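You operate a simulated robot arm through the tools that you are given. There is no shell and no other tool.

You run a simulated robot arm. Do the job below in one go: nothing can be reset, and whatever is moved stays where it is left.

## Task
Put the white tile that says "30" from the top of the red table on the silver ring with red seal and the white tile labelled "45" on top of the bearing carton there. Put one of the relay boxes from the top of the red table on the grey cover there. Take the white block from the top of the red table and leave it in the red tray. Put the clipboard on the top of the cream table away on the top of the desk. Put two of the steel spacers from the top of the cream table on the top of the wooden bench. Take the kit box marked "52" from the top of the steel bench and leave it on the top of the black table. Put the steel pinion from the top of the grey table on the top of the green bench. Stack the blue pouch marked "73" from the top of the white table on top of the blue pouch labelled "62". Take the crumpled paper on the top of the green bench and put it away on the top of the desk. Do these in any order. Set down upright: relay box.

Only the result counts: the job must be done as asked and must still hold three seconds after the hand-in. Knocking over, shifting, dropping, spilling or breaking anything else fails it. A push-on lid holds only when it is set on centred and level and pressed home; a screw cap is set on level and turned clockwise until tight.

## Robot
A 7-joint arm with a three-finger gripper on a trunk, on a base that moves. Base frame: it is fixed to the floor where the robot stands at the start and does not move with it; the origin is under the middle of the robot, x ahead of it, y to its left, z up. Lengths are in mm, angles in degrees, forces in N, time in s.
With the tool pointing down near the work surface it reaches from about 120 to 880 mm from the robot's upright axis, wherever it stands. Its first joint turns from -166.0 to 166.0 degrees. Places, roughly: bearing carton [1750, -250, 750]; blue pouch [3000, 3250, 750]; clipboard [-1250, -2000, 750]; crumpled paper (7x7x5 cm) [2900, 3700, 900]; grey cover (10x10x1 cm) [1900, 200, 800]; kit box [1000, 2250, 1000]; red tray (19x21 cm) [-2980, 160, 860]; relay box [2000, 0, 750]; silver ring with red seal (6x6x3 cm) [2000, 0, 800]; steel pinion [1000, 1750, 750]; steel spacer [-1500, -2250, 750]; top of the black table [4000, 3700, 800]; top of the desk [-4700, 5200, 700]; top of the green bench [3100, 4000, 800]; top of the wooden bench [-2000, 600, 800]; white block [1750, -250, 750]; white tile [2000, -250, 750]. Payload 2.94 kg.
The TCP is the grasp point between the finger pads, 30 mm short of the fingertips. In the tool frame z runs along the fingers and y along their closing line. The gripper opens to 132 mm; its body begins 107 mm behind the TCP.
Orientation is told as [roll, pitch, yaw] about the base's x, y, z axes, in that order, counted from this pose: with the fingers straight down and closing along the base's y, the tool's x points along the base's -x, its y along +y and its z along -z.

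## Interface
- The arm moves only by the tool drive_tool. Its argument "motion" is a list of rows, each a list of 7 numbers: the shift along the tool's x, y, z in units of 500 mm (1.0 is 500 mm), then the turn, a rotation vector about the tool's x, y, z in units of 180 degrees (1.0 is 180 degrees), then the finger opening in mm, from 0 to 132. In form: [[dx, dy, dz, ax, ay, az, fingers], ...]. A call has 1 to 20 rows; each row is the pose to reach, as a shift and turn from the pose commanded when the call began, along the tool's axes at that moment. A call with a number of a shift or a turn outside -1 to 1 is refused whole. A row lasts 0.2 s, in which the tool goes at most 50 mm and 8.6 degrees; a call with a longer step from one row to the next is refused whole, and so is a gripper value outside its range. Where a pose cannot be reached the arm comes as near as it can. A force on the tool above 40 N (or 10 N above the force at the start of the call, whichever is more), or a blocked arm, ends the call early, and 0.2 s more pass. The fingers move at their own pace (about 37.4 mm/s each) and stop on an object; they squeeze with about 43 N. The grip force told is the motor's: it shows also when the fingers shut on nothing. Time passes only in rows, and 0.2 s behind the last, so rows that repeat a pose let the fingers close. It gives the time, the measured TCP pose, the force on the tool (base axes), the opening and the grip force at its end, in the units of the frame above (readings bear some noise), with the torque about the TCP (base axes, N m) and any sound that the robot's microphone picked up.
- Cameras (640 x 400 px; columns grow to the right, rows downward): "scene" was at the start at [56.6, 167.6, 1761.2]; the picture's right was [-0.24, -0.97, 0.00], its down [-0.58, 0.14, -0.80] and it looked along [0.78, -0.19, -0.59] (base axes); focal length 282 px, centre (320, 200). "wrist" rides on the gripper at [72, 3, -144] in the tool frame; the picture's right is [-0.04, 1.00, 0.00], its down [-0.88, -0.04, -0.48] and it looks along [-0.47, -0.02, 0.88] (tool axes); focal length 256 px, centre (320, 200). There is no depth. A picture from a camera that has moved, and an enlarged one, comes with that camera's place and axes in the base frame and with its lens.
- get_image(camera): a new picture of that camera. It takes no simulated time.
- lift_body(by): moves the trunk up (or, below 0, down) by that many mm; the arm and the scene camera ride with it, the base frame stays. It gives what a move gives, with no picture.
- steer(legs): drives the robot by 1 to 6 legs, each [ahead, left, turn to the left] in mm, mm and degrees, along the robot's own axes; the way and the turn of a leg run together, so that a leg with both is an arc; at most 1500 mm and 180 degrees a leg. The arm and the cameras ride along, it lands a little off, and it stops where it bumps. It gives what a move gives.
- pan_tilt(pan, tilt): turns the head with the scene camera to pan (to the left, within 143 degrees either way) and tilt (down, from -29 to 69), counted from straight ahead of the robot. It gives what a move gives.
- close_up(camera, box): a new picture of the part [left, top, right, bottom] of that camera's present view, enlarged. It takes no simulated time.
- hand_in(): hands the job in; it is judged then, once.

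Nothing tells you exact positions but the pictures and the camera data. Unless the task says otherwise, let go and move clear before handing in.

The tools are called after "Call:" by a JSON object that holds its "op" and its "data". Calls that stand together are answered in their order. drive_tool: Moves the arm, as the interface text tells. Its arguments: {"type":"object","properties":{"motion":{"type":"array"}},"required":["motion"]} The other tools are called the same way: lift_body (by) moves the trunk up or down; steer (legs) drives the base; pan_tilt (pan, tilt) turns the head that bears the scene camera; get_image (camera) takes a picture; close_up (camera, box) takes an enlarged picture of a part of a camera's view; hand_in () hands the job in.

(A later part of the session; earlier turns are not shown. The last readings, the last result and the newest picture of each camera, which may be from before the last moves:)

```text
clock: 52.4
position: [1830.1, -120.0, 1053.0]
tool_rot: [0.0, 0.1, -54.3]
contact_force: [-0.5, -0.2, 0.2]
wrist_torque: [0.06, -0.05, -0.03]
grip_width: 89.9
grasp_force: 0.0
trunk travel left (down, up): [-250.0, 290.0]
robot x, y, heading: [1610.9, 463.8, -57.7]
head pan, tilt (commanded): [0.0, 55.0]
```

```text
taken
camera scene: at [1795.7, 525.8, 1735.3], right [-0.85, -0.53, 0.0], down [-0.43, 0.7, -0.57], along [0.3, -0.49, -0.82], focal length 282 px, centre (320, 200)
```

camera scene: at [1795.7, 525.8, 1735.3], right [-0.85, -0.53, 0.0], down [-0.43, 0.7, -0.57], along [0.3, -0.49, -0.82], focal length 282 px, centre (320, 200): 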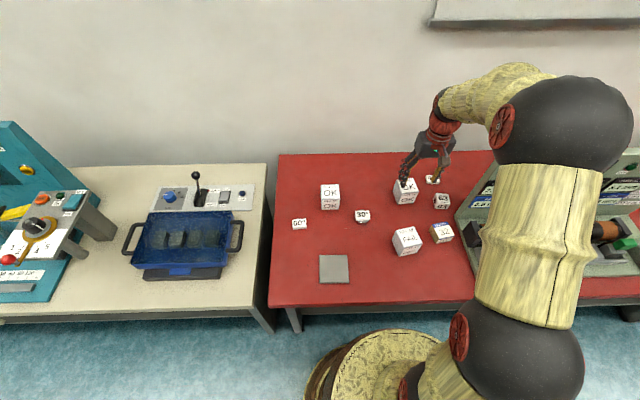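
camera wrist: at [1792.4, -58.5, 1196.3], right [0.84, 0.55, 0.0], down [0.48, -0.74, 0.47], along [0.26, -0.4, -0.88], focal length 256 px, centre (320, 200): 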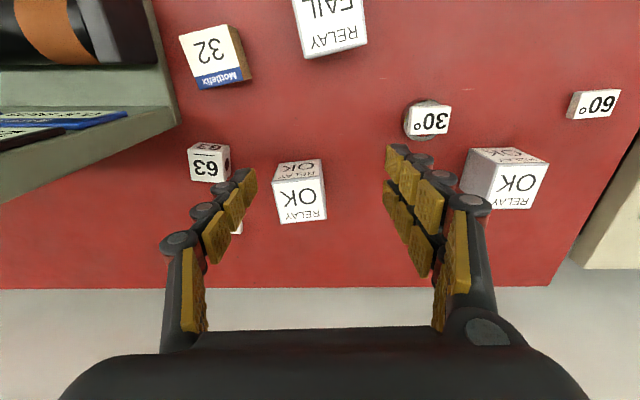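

Tile 30° sits well on the ring. Before going to tile 45° I check how close the console panel is.

Call:
{"op": "close_up", "data": {"camera": "scene", "box": [360, 120, 520, 260]}}

Call:
{"op": "drive_tool", "data": {"motion": [[-0.058, -0.059, 0.0, 0, 0, 0, 90], [-0.115, -0.118, 0.0, 0, 0, 0, 90], [-0.173, -0.177, 0.0, 0, 0, 0, 90], [-0.173, -0.177, 0.0, 0, 0, 0, 90]]}}

Call:
{"op": "get_image", "data": {"camera": "wrist"}}

Call:
{"op": "get_image", "data": {"camera": "scene"}}

```text
2.86 times, centred on (440, 190) of scene
camera zoom: at [1795.7, 525.8, 1735.3], right [-0.85, -0.53, 0.0], down [-0.43, 0.7, -0.57], along [0.3, -0.49, -0.82], focal length 806 px, centre (-23, 229)
```

zoom: 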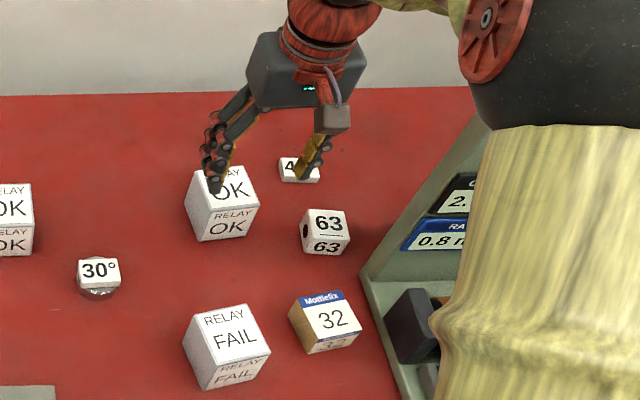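

```text
clock: 53.4
position: [1807.3, -240.4, 1054.0]
tool_rot: [0.0, 0.1, -54.4]
contact_force: [-0.1, -0.2, 0.4]
wrist_torque: [0.05, 0.0, -0.01]
grip_width: 90.3
grasp_force: 0.1
trunk travel left (down, up): [-250.0, 290.0]
robot x, y, heading: [1609.9, 459.6, -58.0]
head pan, tilt (commanded): [0.0, 55.0]
```

```text
taken
camera wrist: at [1770.8, -180.8, 1198.2], right [0.84, 0.55, 0.0], down [0.48, -0.74, 0.47], along [0.26, -0.4, -0.88], focal length 256 px, centre (320, 200)
```

wrist: 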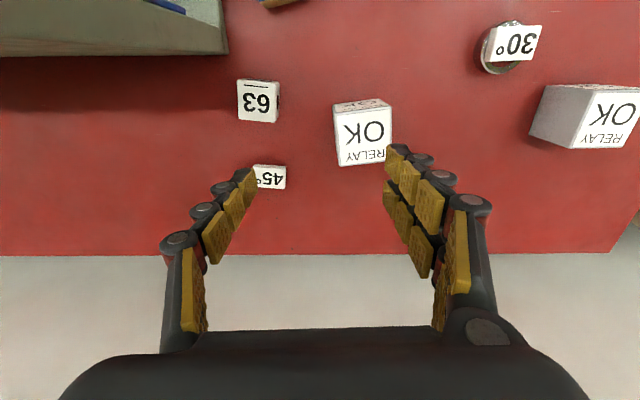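

```text
taken
camera scene: at [1796.1, 525.9, 1735.2], right [-0.85, -0.53, 0.0], down [-0.43, 0.7, -0.57], along [0.3, -0.49, -0.82], focal length 282 px, centre (320, 200)
```

scene: 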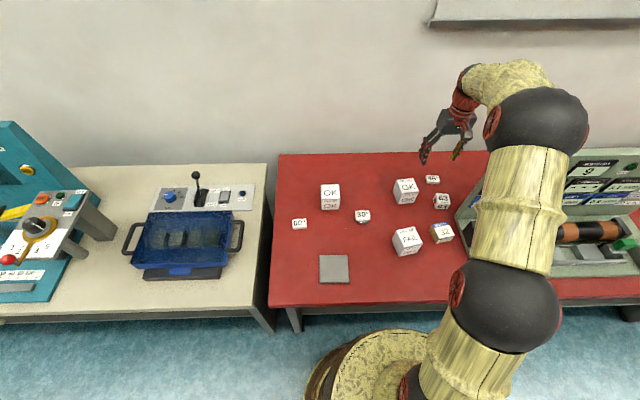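

The panel lies well to the side. I zoom on the 45° tile.

Call:
{"op": "close_up", "data": {"camera": "wrist", "box": [220, 130, 320, 210]}}

```text
5.00 times, centred on (270, 170) of wrist
camera zoom: at [1770.8, -180.8, 1198.2], right [0.84, 0.55, 0.0], down [0.48, -0.74, 0.47], along [0.26, -0.4, -0.88], focal length 1280 px, centre (570, 350)
```

zoom: 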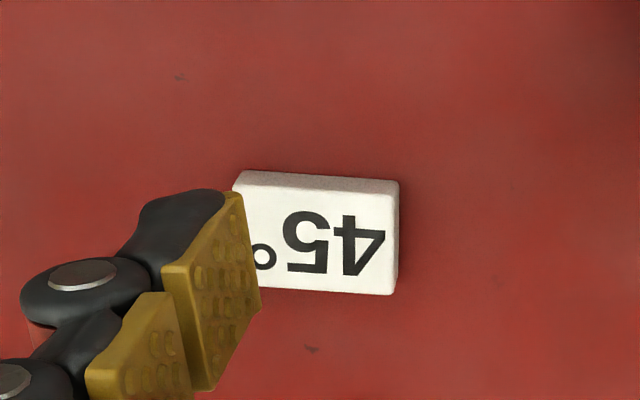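

Tile 45° is about 92 mm ahead and 87 mm right. I move over it with a small turn and go down beside it.

Call:
{"op": "drive_tool", "data": {"motion": [[-0.0612, -0.0581, 0.02, 0, 0, 0.01, 90], [-0.1224, -0.1161, 0.05, 0, 0, 0.02, 90], [-0.1836, -0.1742, 0.1, 0, 0, 0.0306, 90], [-0.1836, -0.1742, 0.19, 0, 0, 0.0306, 85], [-0.1836, -0.1742, 0.28, 0, 0, 0.0306, 80], [-0.1836, -0.1742, 0.36, 0, 0, 0.0306, 80], [-0.1836, -0.1742, 0.42, 0, 0, 0.0306, 80], [-0.1836, -0.1742, 0.441, 0, 0, 0.0306, 80], [-0.1836, -0.1742, 0.441, 0, 0, 0.0306, 80]]}}

Call:
{"op": "get_image", "data": {"camera": "wrist"}}

```text
clock: 55.4
position: [1792.2, -368.3, 833.3]
tool_rot: [0.0, 0.1, -59.8]
contact_force: [-1.0, 0.3, 0.0]
wrist_torque: [0.01, 0.03, -0.01]
grip_width: 80.2
grasp_force: 0.2
trunk travel left (down, up): [-250.0, 290.0]
robot x, y, heading: [1610.2, 462.2, -57.7]
head pan, tilt (commanded): [0.0, 55.0]
```

```text
taken
camera wrist: at [1760.3, -303.4, 976.4], right [0.89, 0.46, 0.0], down [0.41, -0.78, 0.47], along [0.22, -0.42, -0.88], focal length 256 px, centre (320, 200)
```

wrist: 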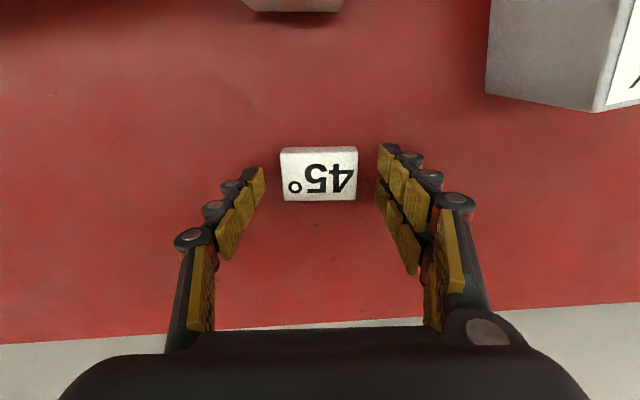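

The fingers straddle the tile. I close, lift, and carry it around the panel's corner to hover over the carton.

Call:
{"op": "drive_tool", "data": {"motion": [[0, 0, 0, 0, 0, 0, 60], [0, 0, 0, 0, 0, 0, 45], [0, 0, 0, 0, 0, 0, 40], [0, 0, 0, 0, 0, 0, 40], [0, 0, 0, 0, 0, 0, 40], [0, 0, -0.06, 0, 0, 0, 40], [0, 0, -0.14, 0, 0, 0, 40], [0, 0, -0.22, 0, 0, 0, 40], [0, 0, -0.3, 0, 0, 0, 40], [0, 0.08, -0.33, 0, 0, 0, 40], [0, 0.17, -0.34, 0, 0, 0, 40], [0.08, 0.2, -0.34, 0, 0, 0, 40], [0.17, 0.2, -0.34, 0, 0, 0, 40], [0.26, 0.2, -0.34, 0, 0, 0, 40], [0.35, 0.2, -0.34, 0, 0, 0, 40], [0.44, 0.2, -0.34, 0, 0, 0, 40], [0.5358, 0.18, -0.34, 0, 0, 0, 40], [0.5358, 0.1, -0.34, 0, 0, 0, 40], [0.5358, 0.0573, -0.34, 0, 0, 0, 40], [0.5358, 0.0573, -0.34, 0, 0, 0, 40]]}}

Call:
{"op": "get_image", "data": {"camera": "wrist"}}

Call:
{"op": "get_image", "data": {"camera": "scene"}}

```text
clock: 59.6
position: [1681.0, -119.2, 1003.0]
tool_rot: [-0.1, 0.0, -59.8]
contact_force: [-0.1, 0.3, -0.4]
wrist_torque: [0.04, 0.0, -0.02]
grip_width: 50.5
grasp_force: 42.6
trunk travel left (down, up): [-250.0, 290.0]
robot x, y, heading: [1614.0, 462.4, -57.8]
head pan, tilt (commanded): [0.0, 55.0]
```

```text
taken
camera wrist: at [1648.9, -56.3, 1147.3], right [0.89, 0.46, 0.0], down [0.41, -0.78, 0.47], along [0.22, -0.42, -0.88], focal length 256 px, centre (320, 200)
```

wrist: 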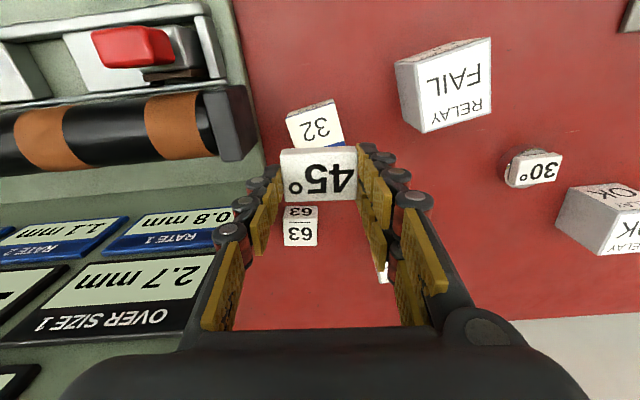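

```text
taken
camera scene: at [1796.1, 526.7, 1735.2], right [-0.85, -0.53, 0.0], down [-0.43, 0.69, -0.57], along [0.3, -0.49, -0.82], focal length 282 px, centre (320, 200)
```

scene: 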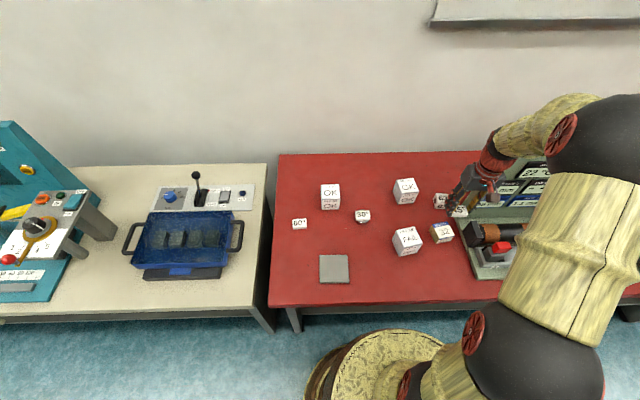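

The tile hovers over the carton. I zoom to judge the carton's pose.

Call:
{"op": "close_up", "data": {"camera": "wrist", "box": [260, 80, 380, 210]}}

Call:
{"op": "close_up", "data": {"camera": "scene", "box": [390, 170, 530, 260]}}

```text
3.08 times, centred on (320, 145) of wrist
camera zoom: at [1648.9, -56.3, 1147.3], right [0.89, 0.46, 0.0], down [0.41, -0.78, 0.47], along [0.22, -0.42, -0.88], focal length 788 px, centre (320, 369)
```

zoom: 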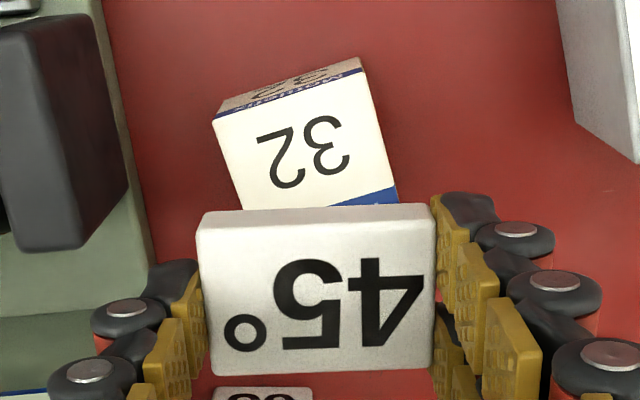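

```text
4.44 times, centred on (460, 215) of scene
camera zoom: at [1796.1, 526.7, 1735.2], right [-0.85, -0.53, 0.0], down [-0.43, 0.69, -0.57], along [0.3, -0.49, -0.82], focal length 1255 px, centre (-302, 133)
```

zoom: 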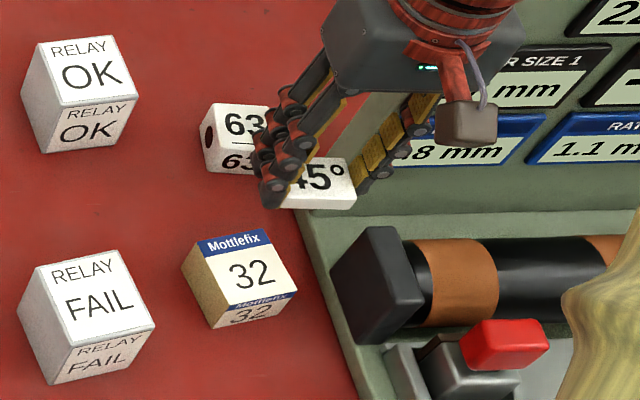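

The carton top is at about z = 845, centred near (1680, -123), rotated about 15°. I turn the tool so the fingers open away from the console, then check the alignment.

Call:
{"op": "drive_tool", "data": {"motion": [[0, 0, 0, 0, 0, 0.046, 40], [0, 0, 0, 0, 0, 0.092, 40], [0, 0, 0, 0, 0, 0.138, 40], [0, 0, 0, 0, 0, 0.184, 40], [0, 0, 0, 0, 0, 0.23, 40], [0, 0, 0, 0, 0, 0.276, 40], [0, 0, 0, 0, 0, 0.322, 40], [0, 0, 0, 0, 0, 0.368, 40], [0, 0, 0, 0, 0, 0.414, 40], [0, 0, 0, 0, 0, 0.414, 40]]}}

Call:
{"op": "get_image", "data": {"camera": "wrist"}}

Call:
{"op": "close_up", "data": {"camera": "wrist", "box": [250, 80, 390, 210]}}

```text
clock: 61.8
position: [1680.3, -119.7, 1002.8]
tool_rot: [-0.1, 0.0, -134.4]
contact_force: [0.1, -0.8, -0.6]
wrist_torque: [-0.02, -0.01, 0.01]
grip_width: 50.6
grasp_force: 43.3
trunk travel left (down, up): [-250.0, 290.0]
robot x, y, heading: [1609.7, 466.2, -57.8]
head pan, tilt (commanded): [0.0, 55.0]
```

```text
taken
camera wrist: at [1735.9, -71.2, 1146.0], right [0.68, -0.73, 0.0], down [-0.64, -0.6, 0.48], along [-0.35, -0.32, -0.88], focal length 256 px, centre (320, 200)
```

wrist: 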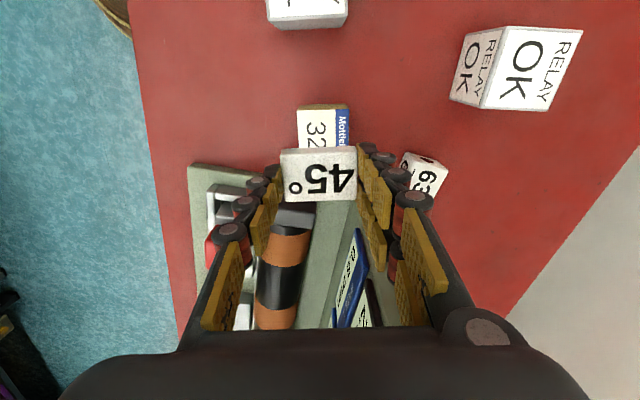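

```text
3.08 times, centred on (320, 145) of wrist
camera zoom: at [1735.9, -71.2, 1146.0], right [0.68, -0.73, 0.0], down [-0.64, -0.6, 0.48], along [-0.35, -0.32, -0.88], focal length 788 px, centre (320, 369)
```

zoom: 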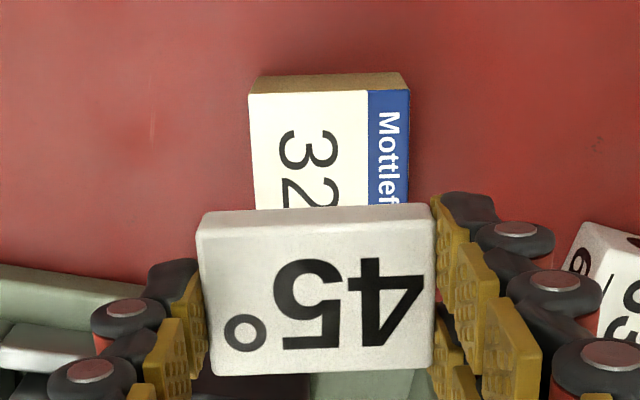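

The fingers are now aligned with the carton, which needs a 6.5 mm / 4 mm shift. I lower to just above it.

Call:
{"op": "drive_tool", "data": {"motion": [[-0.013, 0.0086, 0.06, 0, 0, 0, 40], [-0.013, 0.0086, 0.14, 0, 0, 0, 40], [-0.013, 0.0086, 0.2, 0, 0, 0, 40], [-0.013, 0.0086, 0.228, 0, 0, 0, 40], [-0.013, 0.0086, 0.228, 0, 0, 0, 40]]}}

Call:
{"op": "close_up", "data": {"camera": "wrist", "box": [250, 80, 390, 220]}}

Call:
{"op": "close_up", "data": {"camera": "scene", "box": [390, 170, 530, 260]}}

```text
clock: 63.0
position: [1680.1, -128.1, 887.4]
tool_rot: [-0.1, 0.0, -134.3]
contact_force: [-0.1, -0.2, -0.3]
wrist_torque: [-0.01, -0.02, -0.04]
grip_width: 50.3
grasp_force: 42.8
trunk travel left (down, up): [-250.0, 290.0]
robot x, y, heading: [1608.7, 463.2, -58.1]
head pan, tilt (commanded): [0.0, 55.0]
```

```text
2.86 times, centred on (320, 150) of wrist
camera zoom: at [1735.2, -78.3, 1031.7], right [0.68, -0.73, 0.0], down [-0.64, -0.6, 0.48], along [-0.35, -0.32, -0.88], focal length 731 px, centre (320, 343)
```

zoom: 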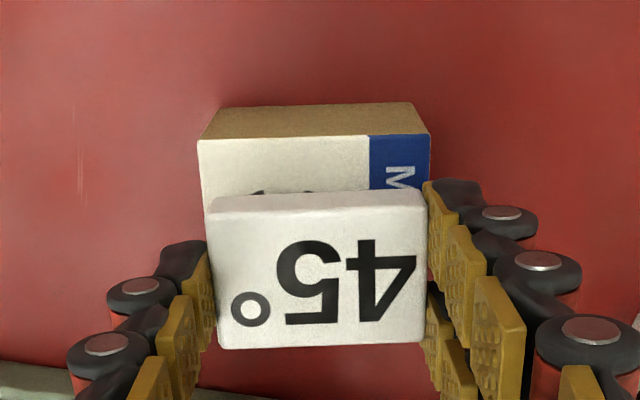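

```text
4.44 times, centred on (460, 215) of scene
camera zoom: at [1796.2, 526.2, 1735.2], right [-0.85, -0.53, 0.0], down [-0.43, 0.7, -0.57], along [0.3, -0.49, -0.82], focal length 1255 px, centre (-302, 133)
```

zoom: 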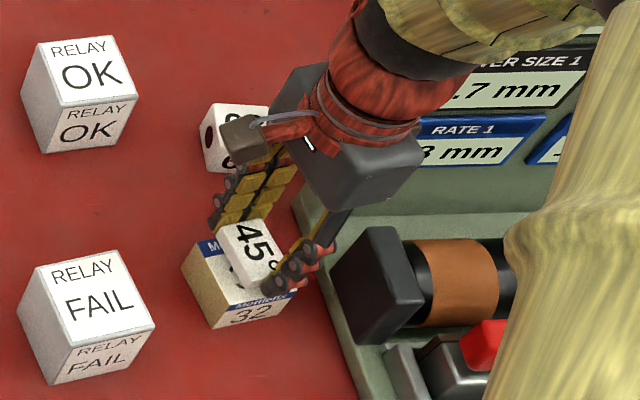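

The tile is centred over the carton. I lower in small steps until contact.

Call:
{"op": "drive_tool", "data": {"motion": [[0, 0, 0.006, 0, 0, 0, 40], [0, 0, 0.01, 0, 0, 0, 40], [0, 0, 0.01, 0, 0, 0, 40]]}}

Call:
{"op": "drive_tool", "data": {"motion": [[0, 0, 0.003, 0, 0, 0, 40], [0, 0, 0.005, 0, 0, 0, 40], [0, 0, 0.005, 0, 0, 0, 40]]}}

Call:
{"op": "drive_tool", "data": {"motion": [[0, 0, 0.003, 0, 0, 0, 40], [0, 0, 0.005, 0, 0, 0, 40], [0, 0, 0.005, 0, 0, 0, 40]]}}

```text
clock: 63.8
position: [1680.2, -125.9, 883.4]
tool_rot: [-0.1, 0.0, -134.5]
contact_force: [-0.9, 1.4, -1.0]
wrist_torque: [0.0, 0.0, 0.01]
grip_width: 50.6
grasp_force: 42.8
trunk travel left (down, up): [-250.0, 290.0]
robot x, y, heading: [1613.2, 463.6, -58.1]
head pan, tilt (commanded): [0.0, 55.0]
```

```text
clock: 64.6
position: [1679.3, -126.4, 880.7]
tool_rot: [0.0, -0.1, -134.3]
contact_force: [0.7, 0.4, 1.3]
wrist_torque: [0.02, 0.03, 0.02]
grip_width: 50.5
grasp_force: 43.3
trunk travel left (down, up): [-250.0, 290.0]
robot x, y, heading: [1611.8, 463.5, -58.0]
head pan, tilt (commanded): [0.0, 55.0]
```

```text
clock: 65.4
position: [1680.8, -126.9, 879.6]
tool_rot: [-0.1, 0.1, -134.3]
contact_force: [-0.8, 0.5, 0.3]
wrist_torque: [-0.01, 0.01, 0.0]
grip_width: 50.4
grasp_force: 43.2
trunk travel left (down, up): [-250.0, 290.0]
robot x, y, heading: [1612.3, 462.2, -58.0]
head pan, tilt (commanded): [0.0, 55.0]
```

Call:
{"op": "drive_tool", "data": {"motion": [[0, 0, 0.003, 0, 0, 0, 40], [0, 0, 0.004, 0, 0, 0, 40], [0, 0, 0.004, 0, 0, 0, 40]]}}

Call:
{"op": "drive_tool", "data": {"motion": [[0, 0, 0.003, 0, 0, 0, 40], [0, 0, 0.004, 0, 0, 0, 40], [0, 0, 0.004, 0, 0, 0, 40]]}}

Call:
{"op": "close_up", "data": {"camera": "wrist", "box": [250, 80, 390, 220]}}

```text
clock: 66.2
position: [1679.7, -128.0, 877.4]
tool_rot: [-0.2, 0.0, -134.4]
contact_force: [-0.4, 0.0, -1.0]
wrist_torque: [-0.01, -0.03, 0.03]
grip_width: 50.5
grasp_force: 42.6
trunk travel left (down, up): [-250.0, 290.0]
robot x, y, heading: [1613.6, 464.3, -58.2]
head pan, tilt (commanded): [0.0, 55.0]
```

```text
clock: 67.0
position: [1679.7, -126.8, 875.7]
tool_rot: [0.1, -0.1, -134.3]
contact_force: [1.4, 2.9, 19.1]
wrist_torque: [0.23, -0.1, 0.0]
grip_width: 50.6
grasp_force: 42.6
trunk travel left (down, up): [-250.0, 290.0]
robot x, y, heading: [1610.8, 460.7, -58.1]
head pan, tilt (commanded): [0.0, 55.0]
```

```text
2.86 times, centred on (320, 150) of wrist
camera zoom: at [1734.7, -77.9, 1019.8], right [0.68, -0.73, 0.0], down [-0.64, -0.6, 0.48], along [-0.35, -0.33, -0.88], focal length 731 px, centre (320, 343)
```

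zoom: 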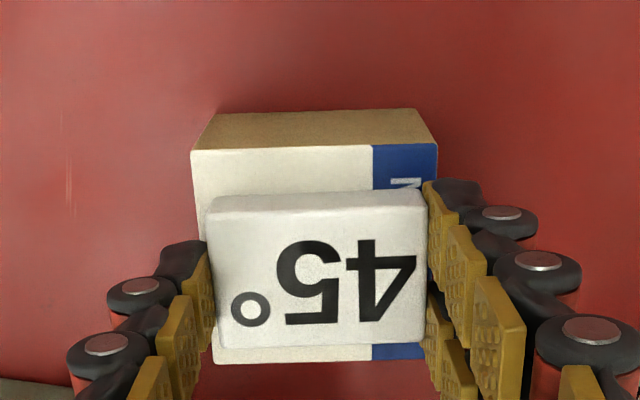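

Contact at 19 N. I release gently and rise.

Call:
{"op": "drive_tool", "data": {"motion": [[0, 0, -0.002, 0, 0, 0, 40], [0, 0, -0.002, 0, 0, 0, 50], [0, 0, -0.002, 0, 0, 0, 60], [0, 0, -0.002, 0, 0, 0, 70], [0, 0, -0.002, 0, 0, 0, 75], [0, 0, -0.03, 0, 0, 0, 75], [0, 0, -0.1, 0, 0, 0, 75], [0, 0, -0.19, 0, 0, 0, 75], [0, 0, -0.28, 0, 0, 0, 75], [0, 0, -0.36, 0, 0, 0, 75], [0, 0, -0.36, 0, 0, 0, 75]]}}

Call:
{"op": "get_image", "data": {"camera": "wrist"}}

Call:
{"op": "close_up", "data": {"camera": "scene", "box": [270, 150, 550, 300]}}

```text
clock: 69.4
position: [1679.5, -127.5, 1054.0]
tool_rot: [0.0, 0.0, -134.4]
contact_force: [-0.8, -0.8, 0.7]
wrist_torque: [-0.05, 0.0, 0.03]
grip_width: 75.0
grasp_force: 0.0
trunk travel left (down, up): [-250.0, 290.0]
robot x, y, heading: [1607.8, 462.1, -58.1]
head pan, tilt (commanded): [0.0, 55.0]
```

```text
taken
camera wrist: at [1733.8, -78.0, 1197.8], right [0.68, -0.73, 0.0], down [-0.64, -0.6, 0.48], along [-0.35, -0.32, -0.88], focal length 256 px, centre (320, 200)
```

wrist: 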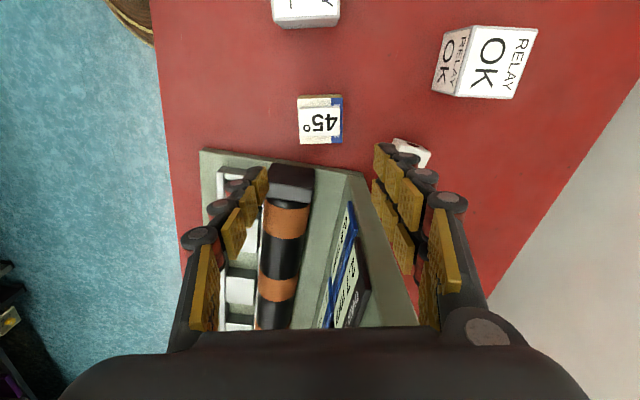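

```text
2.29 times, centred on (410, 225) of scene
camera zoom: at [1796.2, 526.3, 1735.1], right [-0.85, -0.53, 0.0], down [-0.43, 0.7, -0.57], along [0.3, -0.49, -0.82], focal length 645 px, centre (114, 143)
```

zoom: 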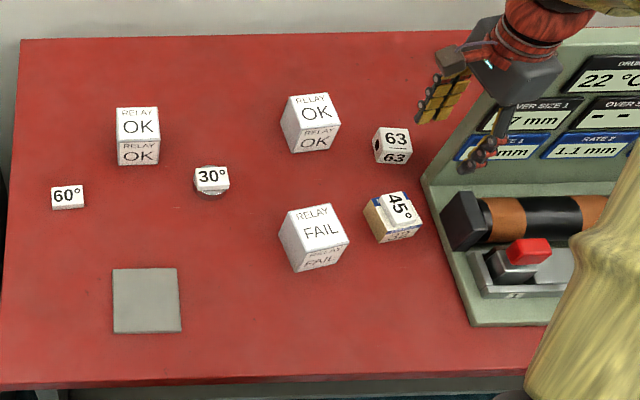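

Both tiles are placed. Next is a relay box: I take the left-rear "OK" one at about (2101, -41) and hover over it.

Call:
{"op": "drive_tool", "data": {"motion": [[0.0713, 0.0481, 0, 0, 0, -0.0422, 80], [0.1426, 0.0961, 0, 0, 0, -0.0844, 90], [0.2138, 0.1442, 0, 0, 0, -0.1267, 100], [0.2851, 0.1922, 0, 0, 0, -0.1689, 110], [0.3564, 0.2403, 0, 0, 0, -0.2111, 120], [0.4277, 0.2884, 0, 0, 0, -0.2533, 120], [0.499, 0.3364, 0, 0, 0, -0.2955, 120], [0.5702, 0.3845, 0, 0, 0, -0.3378, 120], [0.6415, 0.4325, 0, 0, 0, -0.38, 120], [0.7128, 0.4806, 0, 0, 0, -0.4222, 120], [0.7128, 0.4806, 0, 0, 0, -0.4222, 120]]}}

Call:
{"op": "get_image", "data": {"camera": "wrist"}}

Call:
{"op": "close_up", "data": {"camera": "scene", "box": [270, 150, 550, 300]}}

```text
clock: 71.8
position: [2100.1, -39.6, 1054.4]
tool_rot: [-0.1, 0.2, -58.3]
contact_force: [0.8, -0.2, 0.1]
wrist_torque: [0.02, 0.04, 0.02]
grip_width: 120.1
grasp_force: 0.1
trunk travel left (down, up): [-250.0, 290.0]
robot x, y, heading: [1611.3, 459.2, -57.8]
head pan, tilt (commanded): [0.0, 55.0]
```

```text
taken
camera wrist: at [2067.5, 23.3, 1198.8], right [0.87, 0.49, 0.0], down [0.43, -0.77, 0.47], along [0.23, -0.41, -0.88], focal length 256 px, centre (320, 200)
```

wrist: 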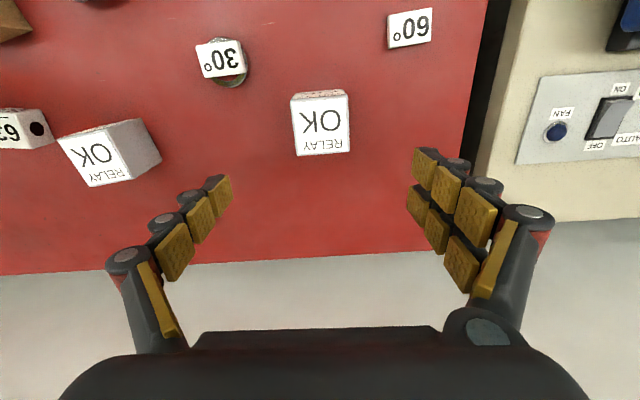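

```text
2.29 times, centred on (410, 225) of scene
camera zoom: at [1796.7, 526.4, 1735.1], right [-0.85, -0.53, 0.0], down [-0.43, 0.69, -0.57], along [0.3, -0.49, -0.82], focal length 645 px, centre (114, 143)
```

zoom: 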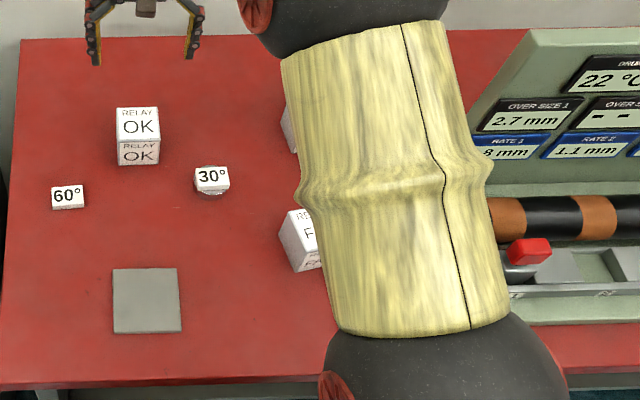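

The relay box is centred under the tool. I go down, grip it at mid-height and lift.

Call:
{"op": "drive_tool", "data": {"motion": [[-0.004, 0, 0.09, 0, 0, -0.015, 115], [-0.004, 0, 0.18, 0, 0, -0.015, 110], [-0.004, 0, 0.27, 0, 0, -0.015, 110], [-0.004, 0, 0.36, 0, 0, -0.015, 110], [-0.004, 0, 0.425, 0, 0, -0.015, 110], [-0.004, 0, 0.425, 0, 0, -0.015, 110]]}}

Call:
{"op": "get_image", "data": {"camera": "wrist"}}

```text
clock: 73.2
position: [2102.0, -40.1, 841.5]
tool_rot: [0.0, 0.1, -55.6]
contact_force: [0.2, 0.1, -0.5]
wrist_torque: [0.02, 0.03, -0.02]
grip_width: 109.9
grasp_force: 0.1
trunk travel left (down, up): [-250.0, 290.0]
robot x, y, heading: [1611.6, 464.7, -58.0]
head pan, tilt (commanded): [0.0, 55.0]
```

```text
taken
camera wrist: at [2066.3, 20.1, 985.7], right [0.85, 0.53, 0.0], down [0.46, -0.75, 0.47], along [0.25, -0.4, -0.88], focal length 256 px, centre (320, 200)
```

wrist: 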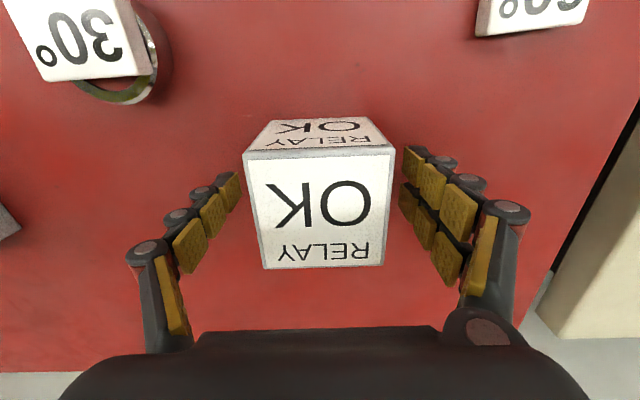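

The box sits between the fingers, centred. I close and lift.

Call:
{"op": "drive_tool", "data": {"motion": [[0, 0, 0, 0, 0, 0, 90], [0, 0, 0, 0, 0, 0, 70], [0, 0, 0, 0, 0, 0, 55], [0, 0, 0, 0, 0, 0, 55], [0, 0, 0, 0, 0, 0, 55], [0, 0, -0.02, 0, 0, 0, 55], [0, 0, -0.07, 0, 0, 0, 55], [0, 0, -0.15, 0, 0, 0, 55], [0, 0, -0.2, 0, 0, 0, 55], [0, 0, -0.2, 0, 0, 0, 55]]}}

Call:
{"op": "get_image", "data": {"camera": "wrist"}}

Call:
{"op": "get_image", "data": {"camera": "scene"}}

```text
clock: 75.4
position: [2101.9, -43.2, 941.8]
tool_rot: [-0.1, 0.2, -55.7]
contact_force: [-1.4, -0.8, -1.8]
wrist_torque: [-0.01, -0.02, 0.01]
grip_width: 69.1
grasp_force: 43.0
trunk travel left (down, up): [-250.0, 290.0]
robot x, y, heading: [1609.9, 465.4, -57.7]
head pan, tilt (commanded): [0.0, 55.0]
```

```text
taken
camera wrist: at [2065.6, 18.6, 1085.6], right [0.85, 0.53, 0.0], down [0.47, -0.75, 0.47], along [0.25, -0.4, -0.88], focal length 256 px, centre (320, 200)
```

wrist: 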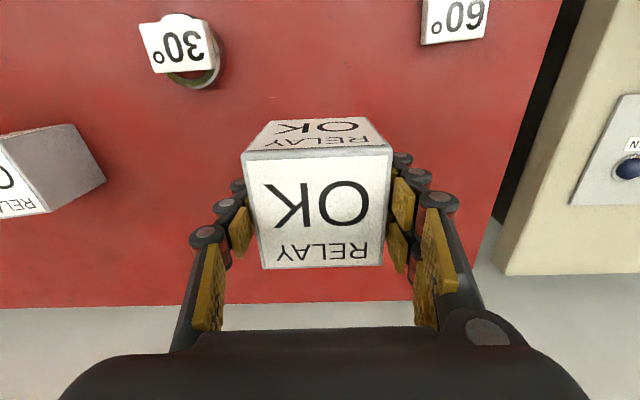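

```text
taken
camera scene: at [1796.8, 526.0, 1735.1], right [-0.85, -0.53, 0.0], down [-0.43, 0.7, -0.57], along [0.3, -0.49, -0.82], focal length 282 px, centre (320, 200)
```

scene: 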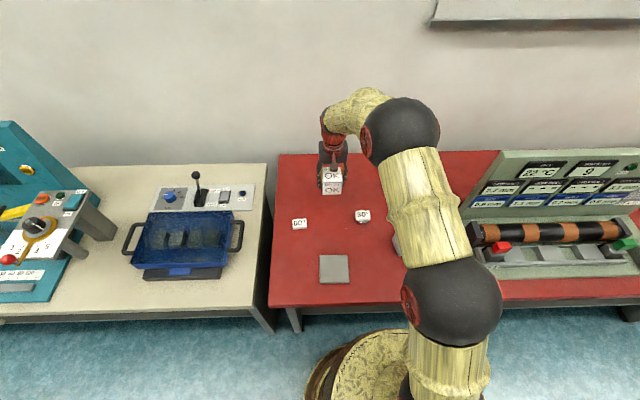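

The box is held (69 mm). I carry it to the grey cover at about (1946, 194).

Call:
{"op": "drive_tool", "data": {"motion": [[0.08, 0.0014, -0.03, 0, 0, 0, 55], [0.16, 0.0028, -0.04, 0, 0, 0, 55], [0.24, 0.0042, -0.04, 0, 0, 0, 55], [0.32, 0.0056, -0.04, 0, 0, 0, 55], [0.4, 0.007, -0.04, 0, 0, 0, 55], [0.48, 0.0084, -0.04, 0, 0, 0, 55], [0.56, 0.0098, -0.04, 0, 0, 0, 55], [0.56, 0.0098, -0.04, 0, 0, 0, 55]]}}

Call:
{"op": "get_image", "data": {"camera": "wrist"}}

Call:
{"op": "close_up", "data": {"camera": "scene", "box": [270, 180, 430, 300]}}

```text
clock: 77.2
position: [1947.6, 193.2, 961.2]
tool_rot: [0.1, 0.2, -55.8]
contact_force: [-0.5, 0.3, -1.8]
wrist_torque: [-0.04, -0.02, 0.0]
grip_width: 69.2
grasp_force: 43.1
trunk travel left (down, up): [-250.0, 290.0]
robot x, y, heading: [1613.0, 464.2, -58.1]
head pan, tilt (commanded): [0.0, 55.0]
```

```text
taken
camera wrist: at [1911.9, 254.3, 1105.7], right [0.85, 0.53, 0.0], down [0.46, -0.75, 0.47], along [0.25, -0.4, -0.88], focal length 256 px, centre (320, 200)
```

wrist: 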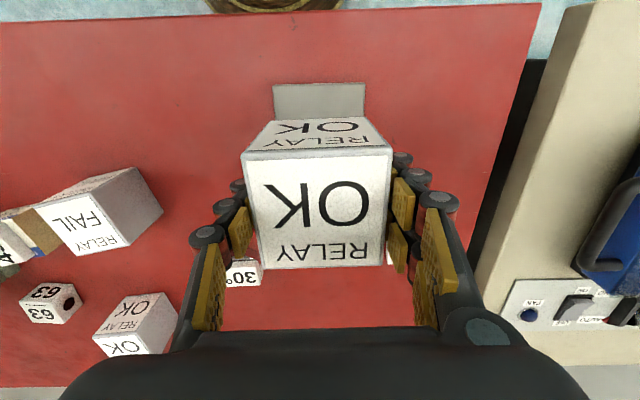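

```text
3.33 times, centred on (350, 240) of scene
camera zoom: at [1796.3, 526.6, 1735.1], right [-0.85, -0.53, 0.0], down [-0.43, 0.69, -0.57], along [0.3, -0.49, -0.82], focal length 941 px, centre (220, 67)
```

zoom: 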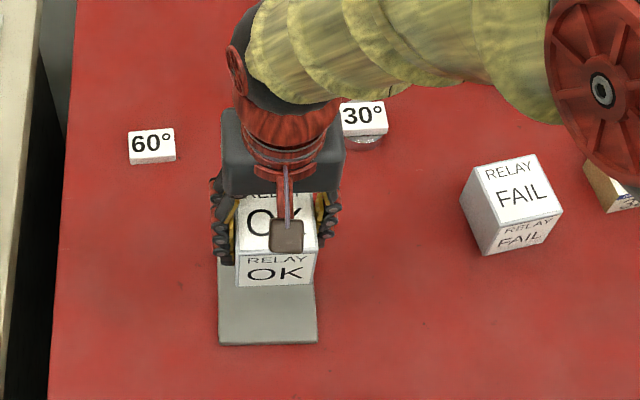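

The cover is centred beneath the box. I lower to a few millimetres above and then feel for contact.

Call:
{"op": "drive_tool", "data": {"motion": [[-0.004, 0, 0.07, 0, 0, 0, 55], [-0.004, 0, 0.14, 0, 0, 0, 55], [-0.004, 0, 0.19, 0, 0, 0, 55], [-0.004, 0, 0.206, 0, 0, 0, 55], [-0.004, 0, 0.206, 0, 0, 0, 55]]}}

Call:
{"op": "drive_tool", "data": {"motion": [[0, 0, 0.003, 0, 0, 0, 55], [0, 0, 0.006, 0, 0, 0, 55], [0, 0, 0.006, 0, 0, 0, 55]]}}

Call:
{"op": "drive_tool", "data": {"motion": [[0, 0, 0.002, 0, 0, 0, 55], [0, 0, 0.004, 0, 0, 0, 55], [0, 0, 0.004, 0, 0, 0, 55]]}}

Call:
{"op": "close_up", "data": {"camera": "scene", "box": [270, 180, 430, 300]}}

```text
clock: 78.4
position: [1949.3, 191.3, 860.4]
tool_rot: [0.0, 0.1, -55.7]
contact_force: [-0.3, -0.1, -1.9]
wrist_torque: [0.04, 0.0, 0.0]
grip_width: 69.1
grasp_force: 42.7
trunk travel left (down, up): [-250.0, 290.0]
robot x, y, heading: [1610.4, 463.1, -58.2]
head pan, tilt (commanded): [0.0, 55.0]
```

```text
clock: 79.2
position: [1949.1, 191.4, 856.7]
tool_rot: [0.0, 0.1, -55.7]
contact_force: [-0.2, -0.1, -2.6]
wrist_torque: [-0.01, 0.0, 0.0]
grip_width: 69.1
grasp_force: 42.8
trunk travel left (down, up): [-250.0, 290.0]
robot x, y, heading: [1610.8, 463.2, -58.2]
head pan, tilt (commanded): [0.0, 55.0]
```

```text
clock: 80.0
position: [1949.4, 191.1, 854.0]
tool_rot: [0.0, 0.1, -55.7]
contact_force: [0.7, -0.8, -1.6]
wrist_torque: [0.01, -0.03, 0.01]
grip_width: 69.2
grasp_force: 42.7
trunk travel left (down, up): [-250.0, 290.0]
robot x, y, heading: [1611.0, 465.0, -58.1]
head pan, tilt (commanded): [0.0, 55.0]
```

```text
3.33 times, centred on (350, 240) of scene
camera zoom: at [1796.5, 526.4, 1735.1], right [-0.85, -0.53, 0.0], down [-0.43, 0.69, -0.57], along [0.3, -0.49, -0.82], focal length 941 px, centre (220, 67)
```

zoom: 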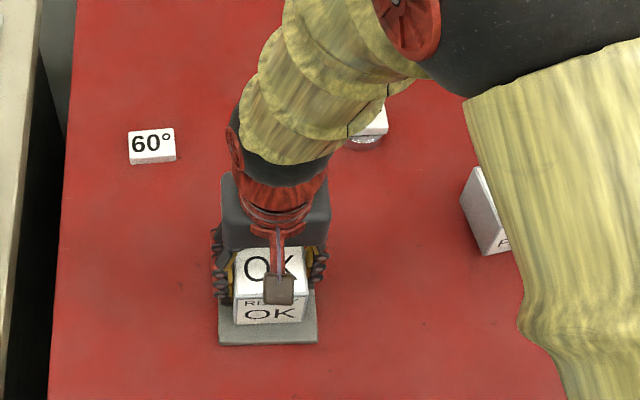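

Almost down. I continue in small steps.

Call:
{"op": "drive_tool", "data": {"motion": [[0, 0, 0.002, 0, 0, 0, 55], [0, 0, 0.003, 0, 0, 0, 55], [0, 0, 0.003, 0, 0, 0, 55]]}}

Call:
{"op": "drive_tool", "data": {"motion": [[0, 0, 0.002, 0, 0, 0, 55], [0, 0, 0.003, 0, 0, 0, 55], [0, 0, 0.003, 0, 0, 0, 55]]}}

Call:
{"op": "drive_tool", "data": {"motion": [[0, 0, 0.002, 0, 0, 0, 55], [0, 0, 0.003, 0, 0, 0, 55], [0, 0, 0.003, 0, 0, 0, 55]]}}

```text
clock: 80.8
position: [1949.1, 191.0, 852.4]
tool_rot: [0.0, 0.1, -55.6]
contact_force: [-0.3, 0.2, -3.0]
wrist_torque: [0.02, 0.0, -0.02]
grip_width: 69.1
grasp_force: 42.8
trunk travel left (down, up): [-250.0, 290.0]
robot x, y, heading: [1611.8, 460.5, -58.0]
head pan, tilt (commanded): [0.0, 55.0]
```

```text
clock: 81.6
position: [1949.7, 191.1, 852.2]
tool_rot: [0.0, -0.1, -55.7]
contact_force: [-0.9, 3.9, 24.9]
wrist_torque: [0.64, 0.6, -0.02]
grip_width: 69.0
grasp_force: 43.2
trunk travel left (down, up): [-250.0, 290.0]
robot x, y, heading: [1610.7, 462.7, -58.2]
head pan, tilt (commanded): [0.0, 55.0]
```

```text
clock: 82.4
position: [1948.8, 189.7, 850.2]
tool_rot: [0.1, -0.1, -55.6]
contact_force: [0.1, 3.0, 36.1]
wrist_torque: [0.06, -0.07, -0.02]
grip_width: 69.5
grasp_force: 42.6
trunk travel left (down, up): [-250.0, 290.0]
robot x, y, heading: [1612.5, 464.3, -58.1]
head pan, tilt (commanded): [0.0, 55.0]
```

Contact is firm at 36 N. I ease off, open the fingers, and rise.

Call:
{"op": "drive_tool", "data": {"motion": [[0, 0, -0.003, 0, 0, 0, 55], [0, 0, -0.004, 0, 0, 0, 60], [0, 0, -0.004, 0, 0, 0, 75], [0, 0, -0.004, 0, 0, 0, 90], [0, 0, -0.004, 0, 0, 0, 100], [0, 0, -0.004, 0, 0, 0, 105], [0, 0, -0.05, 0, 0, 0, 105], [0, 0, -0.14, 0, 0, 0, 105], [0, 0, -0.23, 0, 0, 0, 105], [0, 0, -0.32, 0, 0, 0, 105], [0, 0, -0.4, 0, 0, 0, 105], [0, 0, -0.4, 0, 0, 0, 105]]}}

Call:
{"op": "get_image", "data": {"camera": "wrist"}}

Call:
{"op": "close_up", "data": {"camera": "scene", "box": [270, 150, 550, 300]}}

```text
clock: 85.0
position: [1951.1, 192.5, 1051.9]
tool_rot: [0.0, 0.1, -55.7]
contact_force: [0.2, 0.6, 0.8]
wrist_torque: [0.03, -0.07, 0.0]
grip_width: 104.9
grasp_force: 0.0
trunk travel left (down, up): [-250.0, 290.0]
robot x, y, heading: [1610.8, 465.0, -58.1]
head pan, tilt (commanded): [0.0, 55.0]
```

```text
taken
camera wrist: at [1915.1, 253.5, 1195.5], right [0.85, 0.53, 0.0], down [0.46, -0.75, 0.47], along [0.25, -0.4, -0.88], focal length 256 px, centre (320, 200)
```

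wrist: 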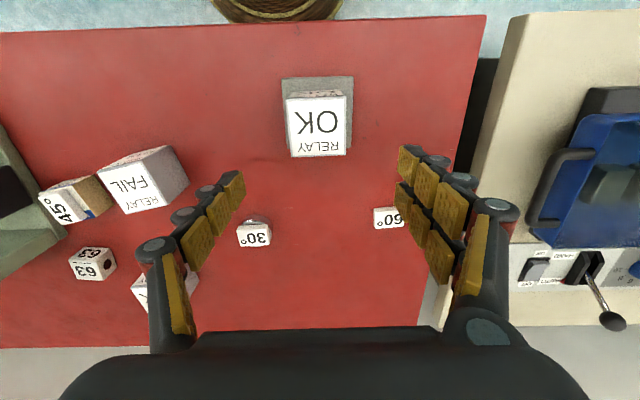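

```text
2.29 times, centred on (410, 225) of scene
camera zoom: at [1796.3, 526.6, 1735.1], right [-0.85, -0.53, 0.0], down [-0.43, 0.69, -0.57], along [0.3, -0.49, -0.82], focal length 645 px, centre (114, 143)
```

zoom: 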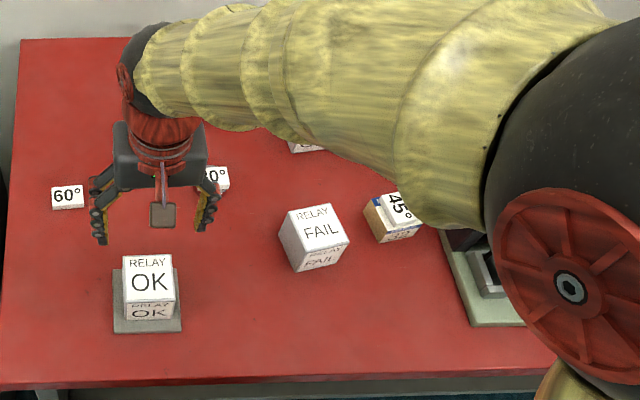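

The relay box stands upright on the cover. Now the white block "63": I hover near it with the tool turned so the palm stays away from the panel.

Call:
{"op": "drive_tool", "data": {"motion": [[-0.0453, -0.0695, 0, 0, 0, 0.0463, 105], [-0.0906, -0.139, 0, 0, 0, 0.0926, 100], [-0.1358, -0.2086, 0, 0, 0, 0.1389, 95], [-0.1811, -0.2781, 0, 0, 0, 0.1852, 90], [-0.2264, -0.3476, 0, 0, 0, 0.2315, 90], [-0.2717, -0.4171, 0, 0, 0, 0.2778, 90], [-0.317, -0.4866, 0, 0, 0, 0.3242, 90], [-0.3623, -0.5561, 0, 0, 0, 0.3705, 90], [-0.4075, -0.6257, 0, 0, 0, 0.4168, 90], [-0.4528, -0.6952, 0, 0, 0, 0.4631, 90], [-0.4981, -0.7647, 0, 0, 0, 0.5094, 90], [-0.4981, -0.7647, 0, 0, 0, 0.5094, 90]]}}

Call:
{"op": "get_image", "data": {"camera": "wrist"}}

Call:
{"op": "close_up", "data": {"camera": "scene", "box": [360, 120, 520, 260]}}

```text
clock: 87.6
position: [1774.3, -233.6, 1048.5]
tool_rot: [-0.1, -0.1, -147.3]
contact_force: [0.5, -1.3, -0.5]
wrist_torque: [0.03, 0.03, -0.01]
grip_width: 89.9
grasp_force: 0.1
trunk travel left (down, up): [-250.0, 290.0]
robot x, y, heading: [1608.0, 467.2, -57.9]
head pan, tilt (commanded): [0.0, 55.0]
```

```text
taken
camera wrist: at [1838.5, -197.3, 1192.0], right [0.5, -0.87, 0.0], down [-0.76, -0.44, 0.48], along [-0.41, -0.24, -0.88], focal length 256 px, centre (320, 200)
```

wrist: 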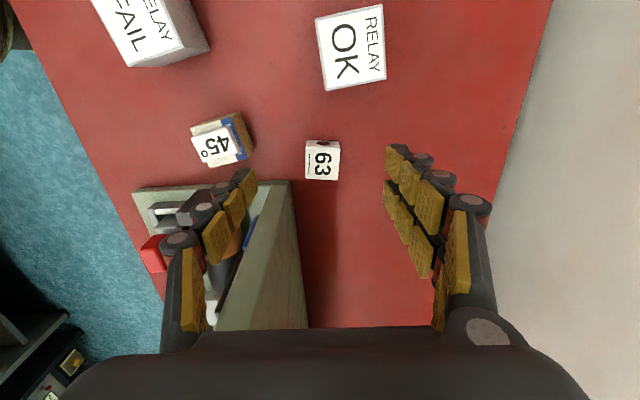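

```text
2.86 times, centred on (440, 190) of scene
camera zoom: at [1796.1, 526.1, 1735.2], right [-0.85, -0.53, 0.0], down [-0.43, 0.7, -0.57], along [0.3, -0.49, -0.82], focal length 806 px, centre (-23, 229)
```

zoom: 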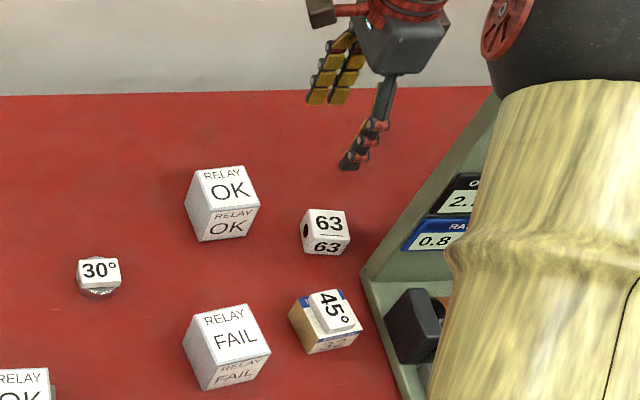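

The block stands just beside the panel's end. I zoom to measure it.

Call:
{"op": "close_up", "data": {"camera": "wrist", "box": [240, 120, 380, 220]}}

```text
4.00 times, centred on (310, 170) of wrist
camera zoom: at [1838.5, -197.3, 1192.0], right [0.5, -0.87, 0.0], down [-0.76, -0.44, 0.48], along [-0.41, -0.24, -0.88], focal length 1024 px, centre (360, 320)
```

zoom: 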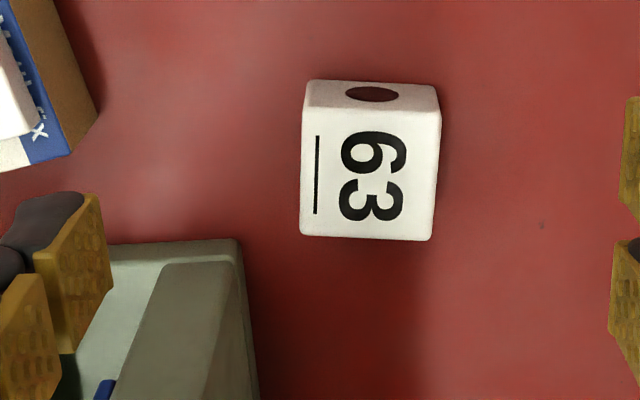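

The block is about 48 mm, 55 mm from the tool axis toward the panel side. I lean the palm 15° away from the panel and descend part way to check clearance.

Call:
{"op": "drive_tool", "data": {"motion": [[-0.055, 0.001, 0, 0, -0.0417, 0, 90], [-0.11, 0.0016, 0, 0, -0.0833, 0, 90], [-0.11, 0.0016, 0.09, 0, -0.0833, 0, 90], [-0.11, 0.0016, 0.18, 0, -0.0833, 0, 90], [-0.11, 0.0016, 0.24, 0, -0.0833, 0, 90], [-0.11, 0.0016, 0.24, 0, -0.0833, 0, 90]]}}

Call:
{"op": "get_image", "data": {"camera": "wrist"}}

Call:
{"op": "close_up", "data": {"camera": "scene", "box": [360, 120, 520, 260]}}

```text
clock: 89.0
position: [1727.9, -262.0, 929.0]
tool_rot: [-0.1, -14.9, -147.2]
contact_force: [-0.2, -1.1, 0.2]
wrist_torque: [0.01, 0.0, 0.01]
grip_width: 90.0
grasp_force: 0.1
trunk travel left (down, up): [-250.0, 290.0]
robot x, y, heading: [1610.9, 461.6, -58.1]
head pan, tilt (commanded): [0.0, 55.0]
```

```text
taken
camera wrist: at [1822.8, -208.2, 1049.0], right [0.5, -0.86, 0.01], down [-0.63, -0.36, 0.69], along [-0.59, -0.35, -0.73], focal length 256 px, centre (320, 200)
```

wrist: 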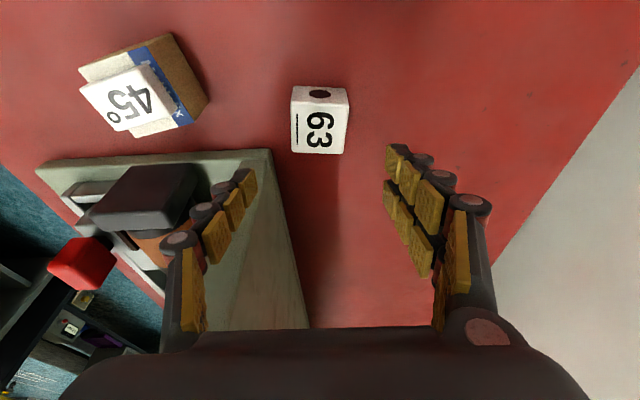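

```text
2.86 times, centred on (440, 190) of scene
camera zoom: at [1796.3, 526.0, 1735.2], right [-0.85, -0.53, 0.0], down [-0.43, 0.7, -0.57], along [0.3, -0.49, -0.82], focal length 806 px, centre (-23, 229)
```

zoom: 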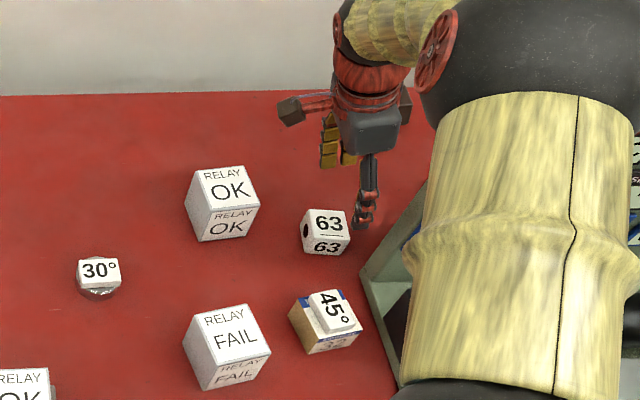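

Clearance to the panel looks good. I descend the remaining 89 mm straight down.

Call:
{"op": "drive_tool", "data": {"motion": [[0.0207, 0, 0.0773, 0, 0, 0, 90], [0.0362, 0, 0.1352, 0, 0, 0, 90], [0.044, 0, 0.1642, 0, 0, 0, 90], [0.0455, 0, 0.17, 0, 0, 0, 90], [0.0455, 0, 0.17, 0, 0, 0, 90]]}}

Call:
{"op": "get_image", "data": {"camera": "wrist"}}

Call:
{"op": "close_up", "data": {"camera": "scene", "box": [360, 120, 520, 260]}}

```text
clock: 90.2
position: [1728.5, -260.8, 839.6]
tool_rot: [0.0, -15.0, -147.3]
contact_force: [0.4, -0.4, -0.3]
wrist_torque: [0.01, 0.04, 0.04]
grip_width: 90.1
grasp_force: 0.2
trunk travel left (down, up): [-250.0, 290.0]
robot x, y, heading: [1609.3, 463.0, -58.0]
head pan, tilt (commanded): [0.0, 55.0]
```

```text
taken
camera wrist: at [1822.2, -207.0, 961.1], right [0.5, -0.86, 0.01], down [-0.63, -0.36, 0.69], along [-0.59, -0.35, -0.73], focal length 256 px, centre (320, 200)
```

wrist: 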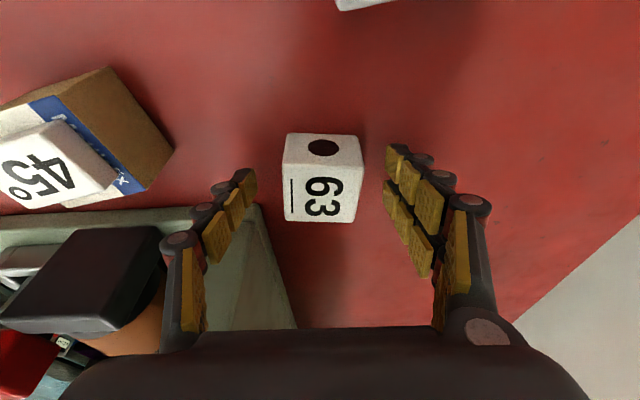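

```text
2.86 times, centred on (440, 190) of scene
camera zoom: at [1796.3, 526.1, 1735.2], right [-0.85, -0.53, 0.0], down [-0.43, 0.7, -0.57], along [0.3, -0.49, -0.82], focal length 806 px, centre (-23, 229)
```

zoom: 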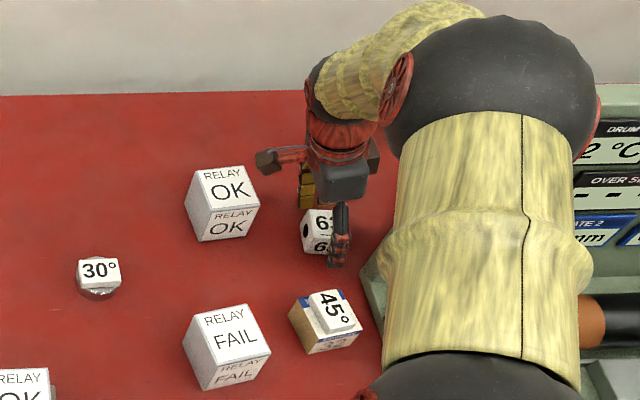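

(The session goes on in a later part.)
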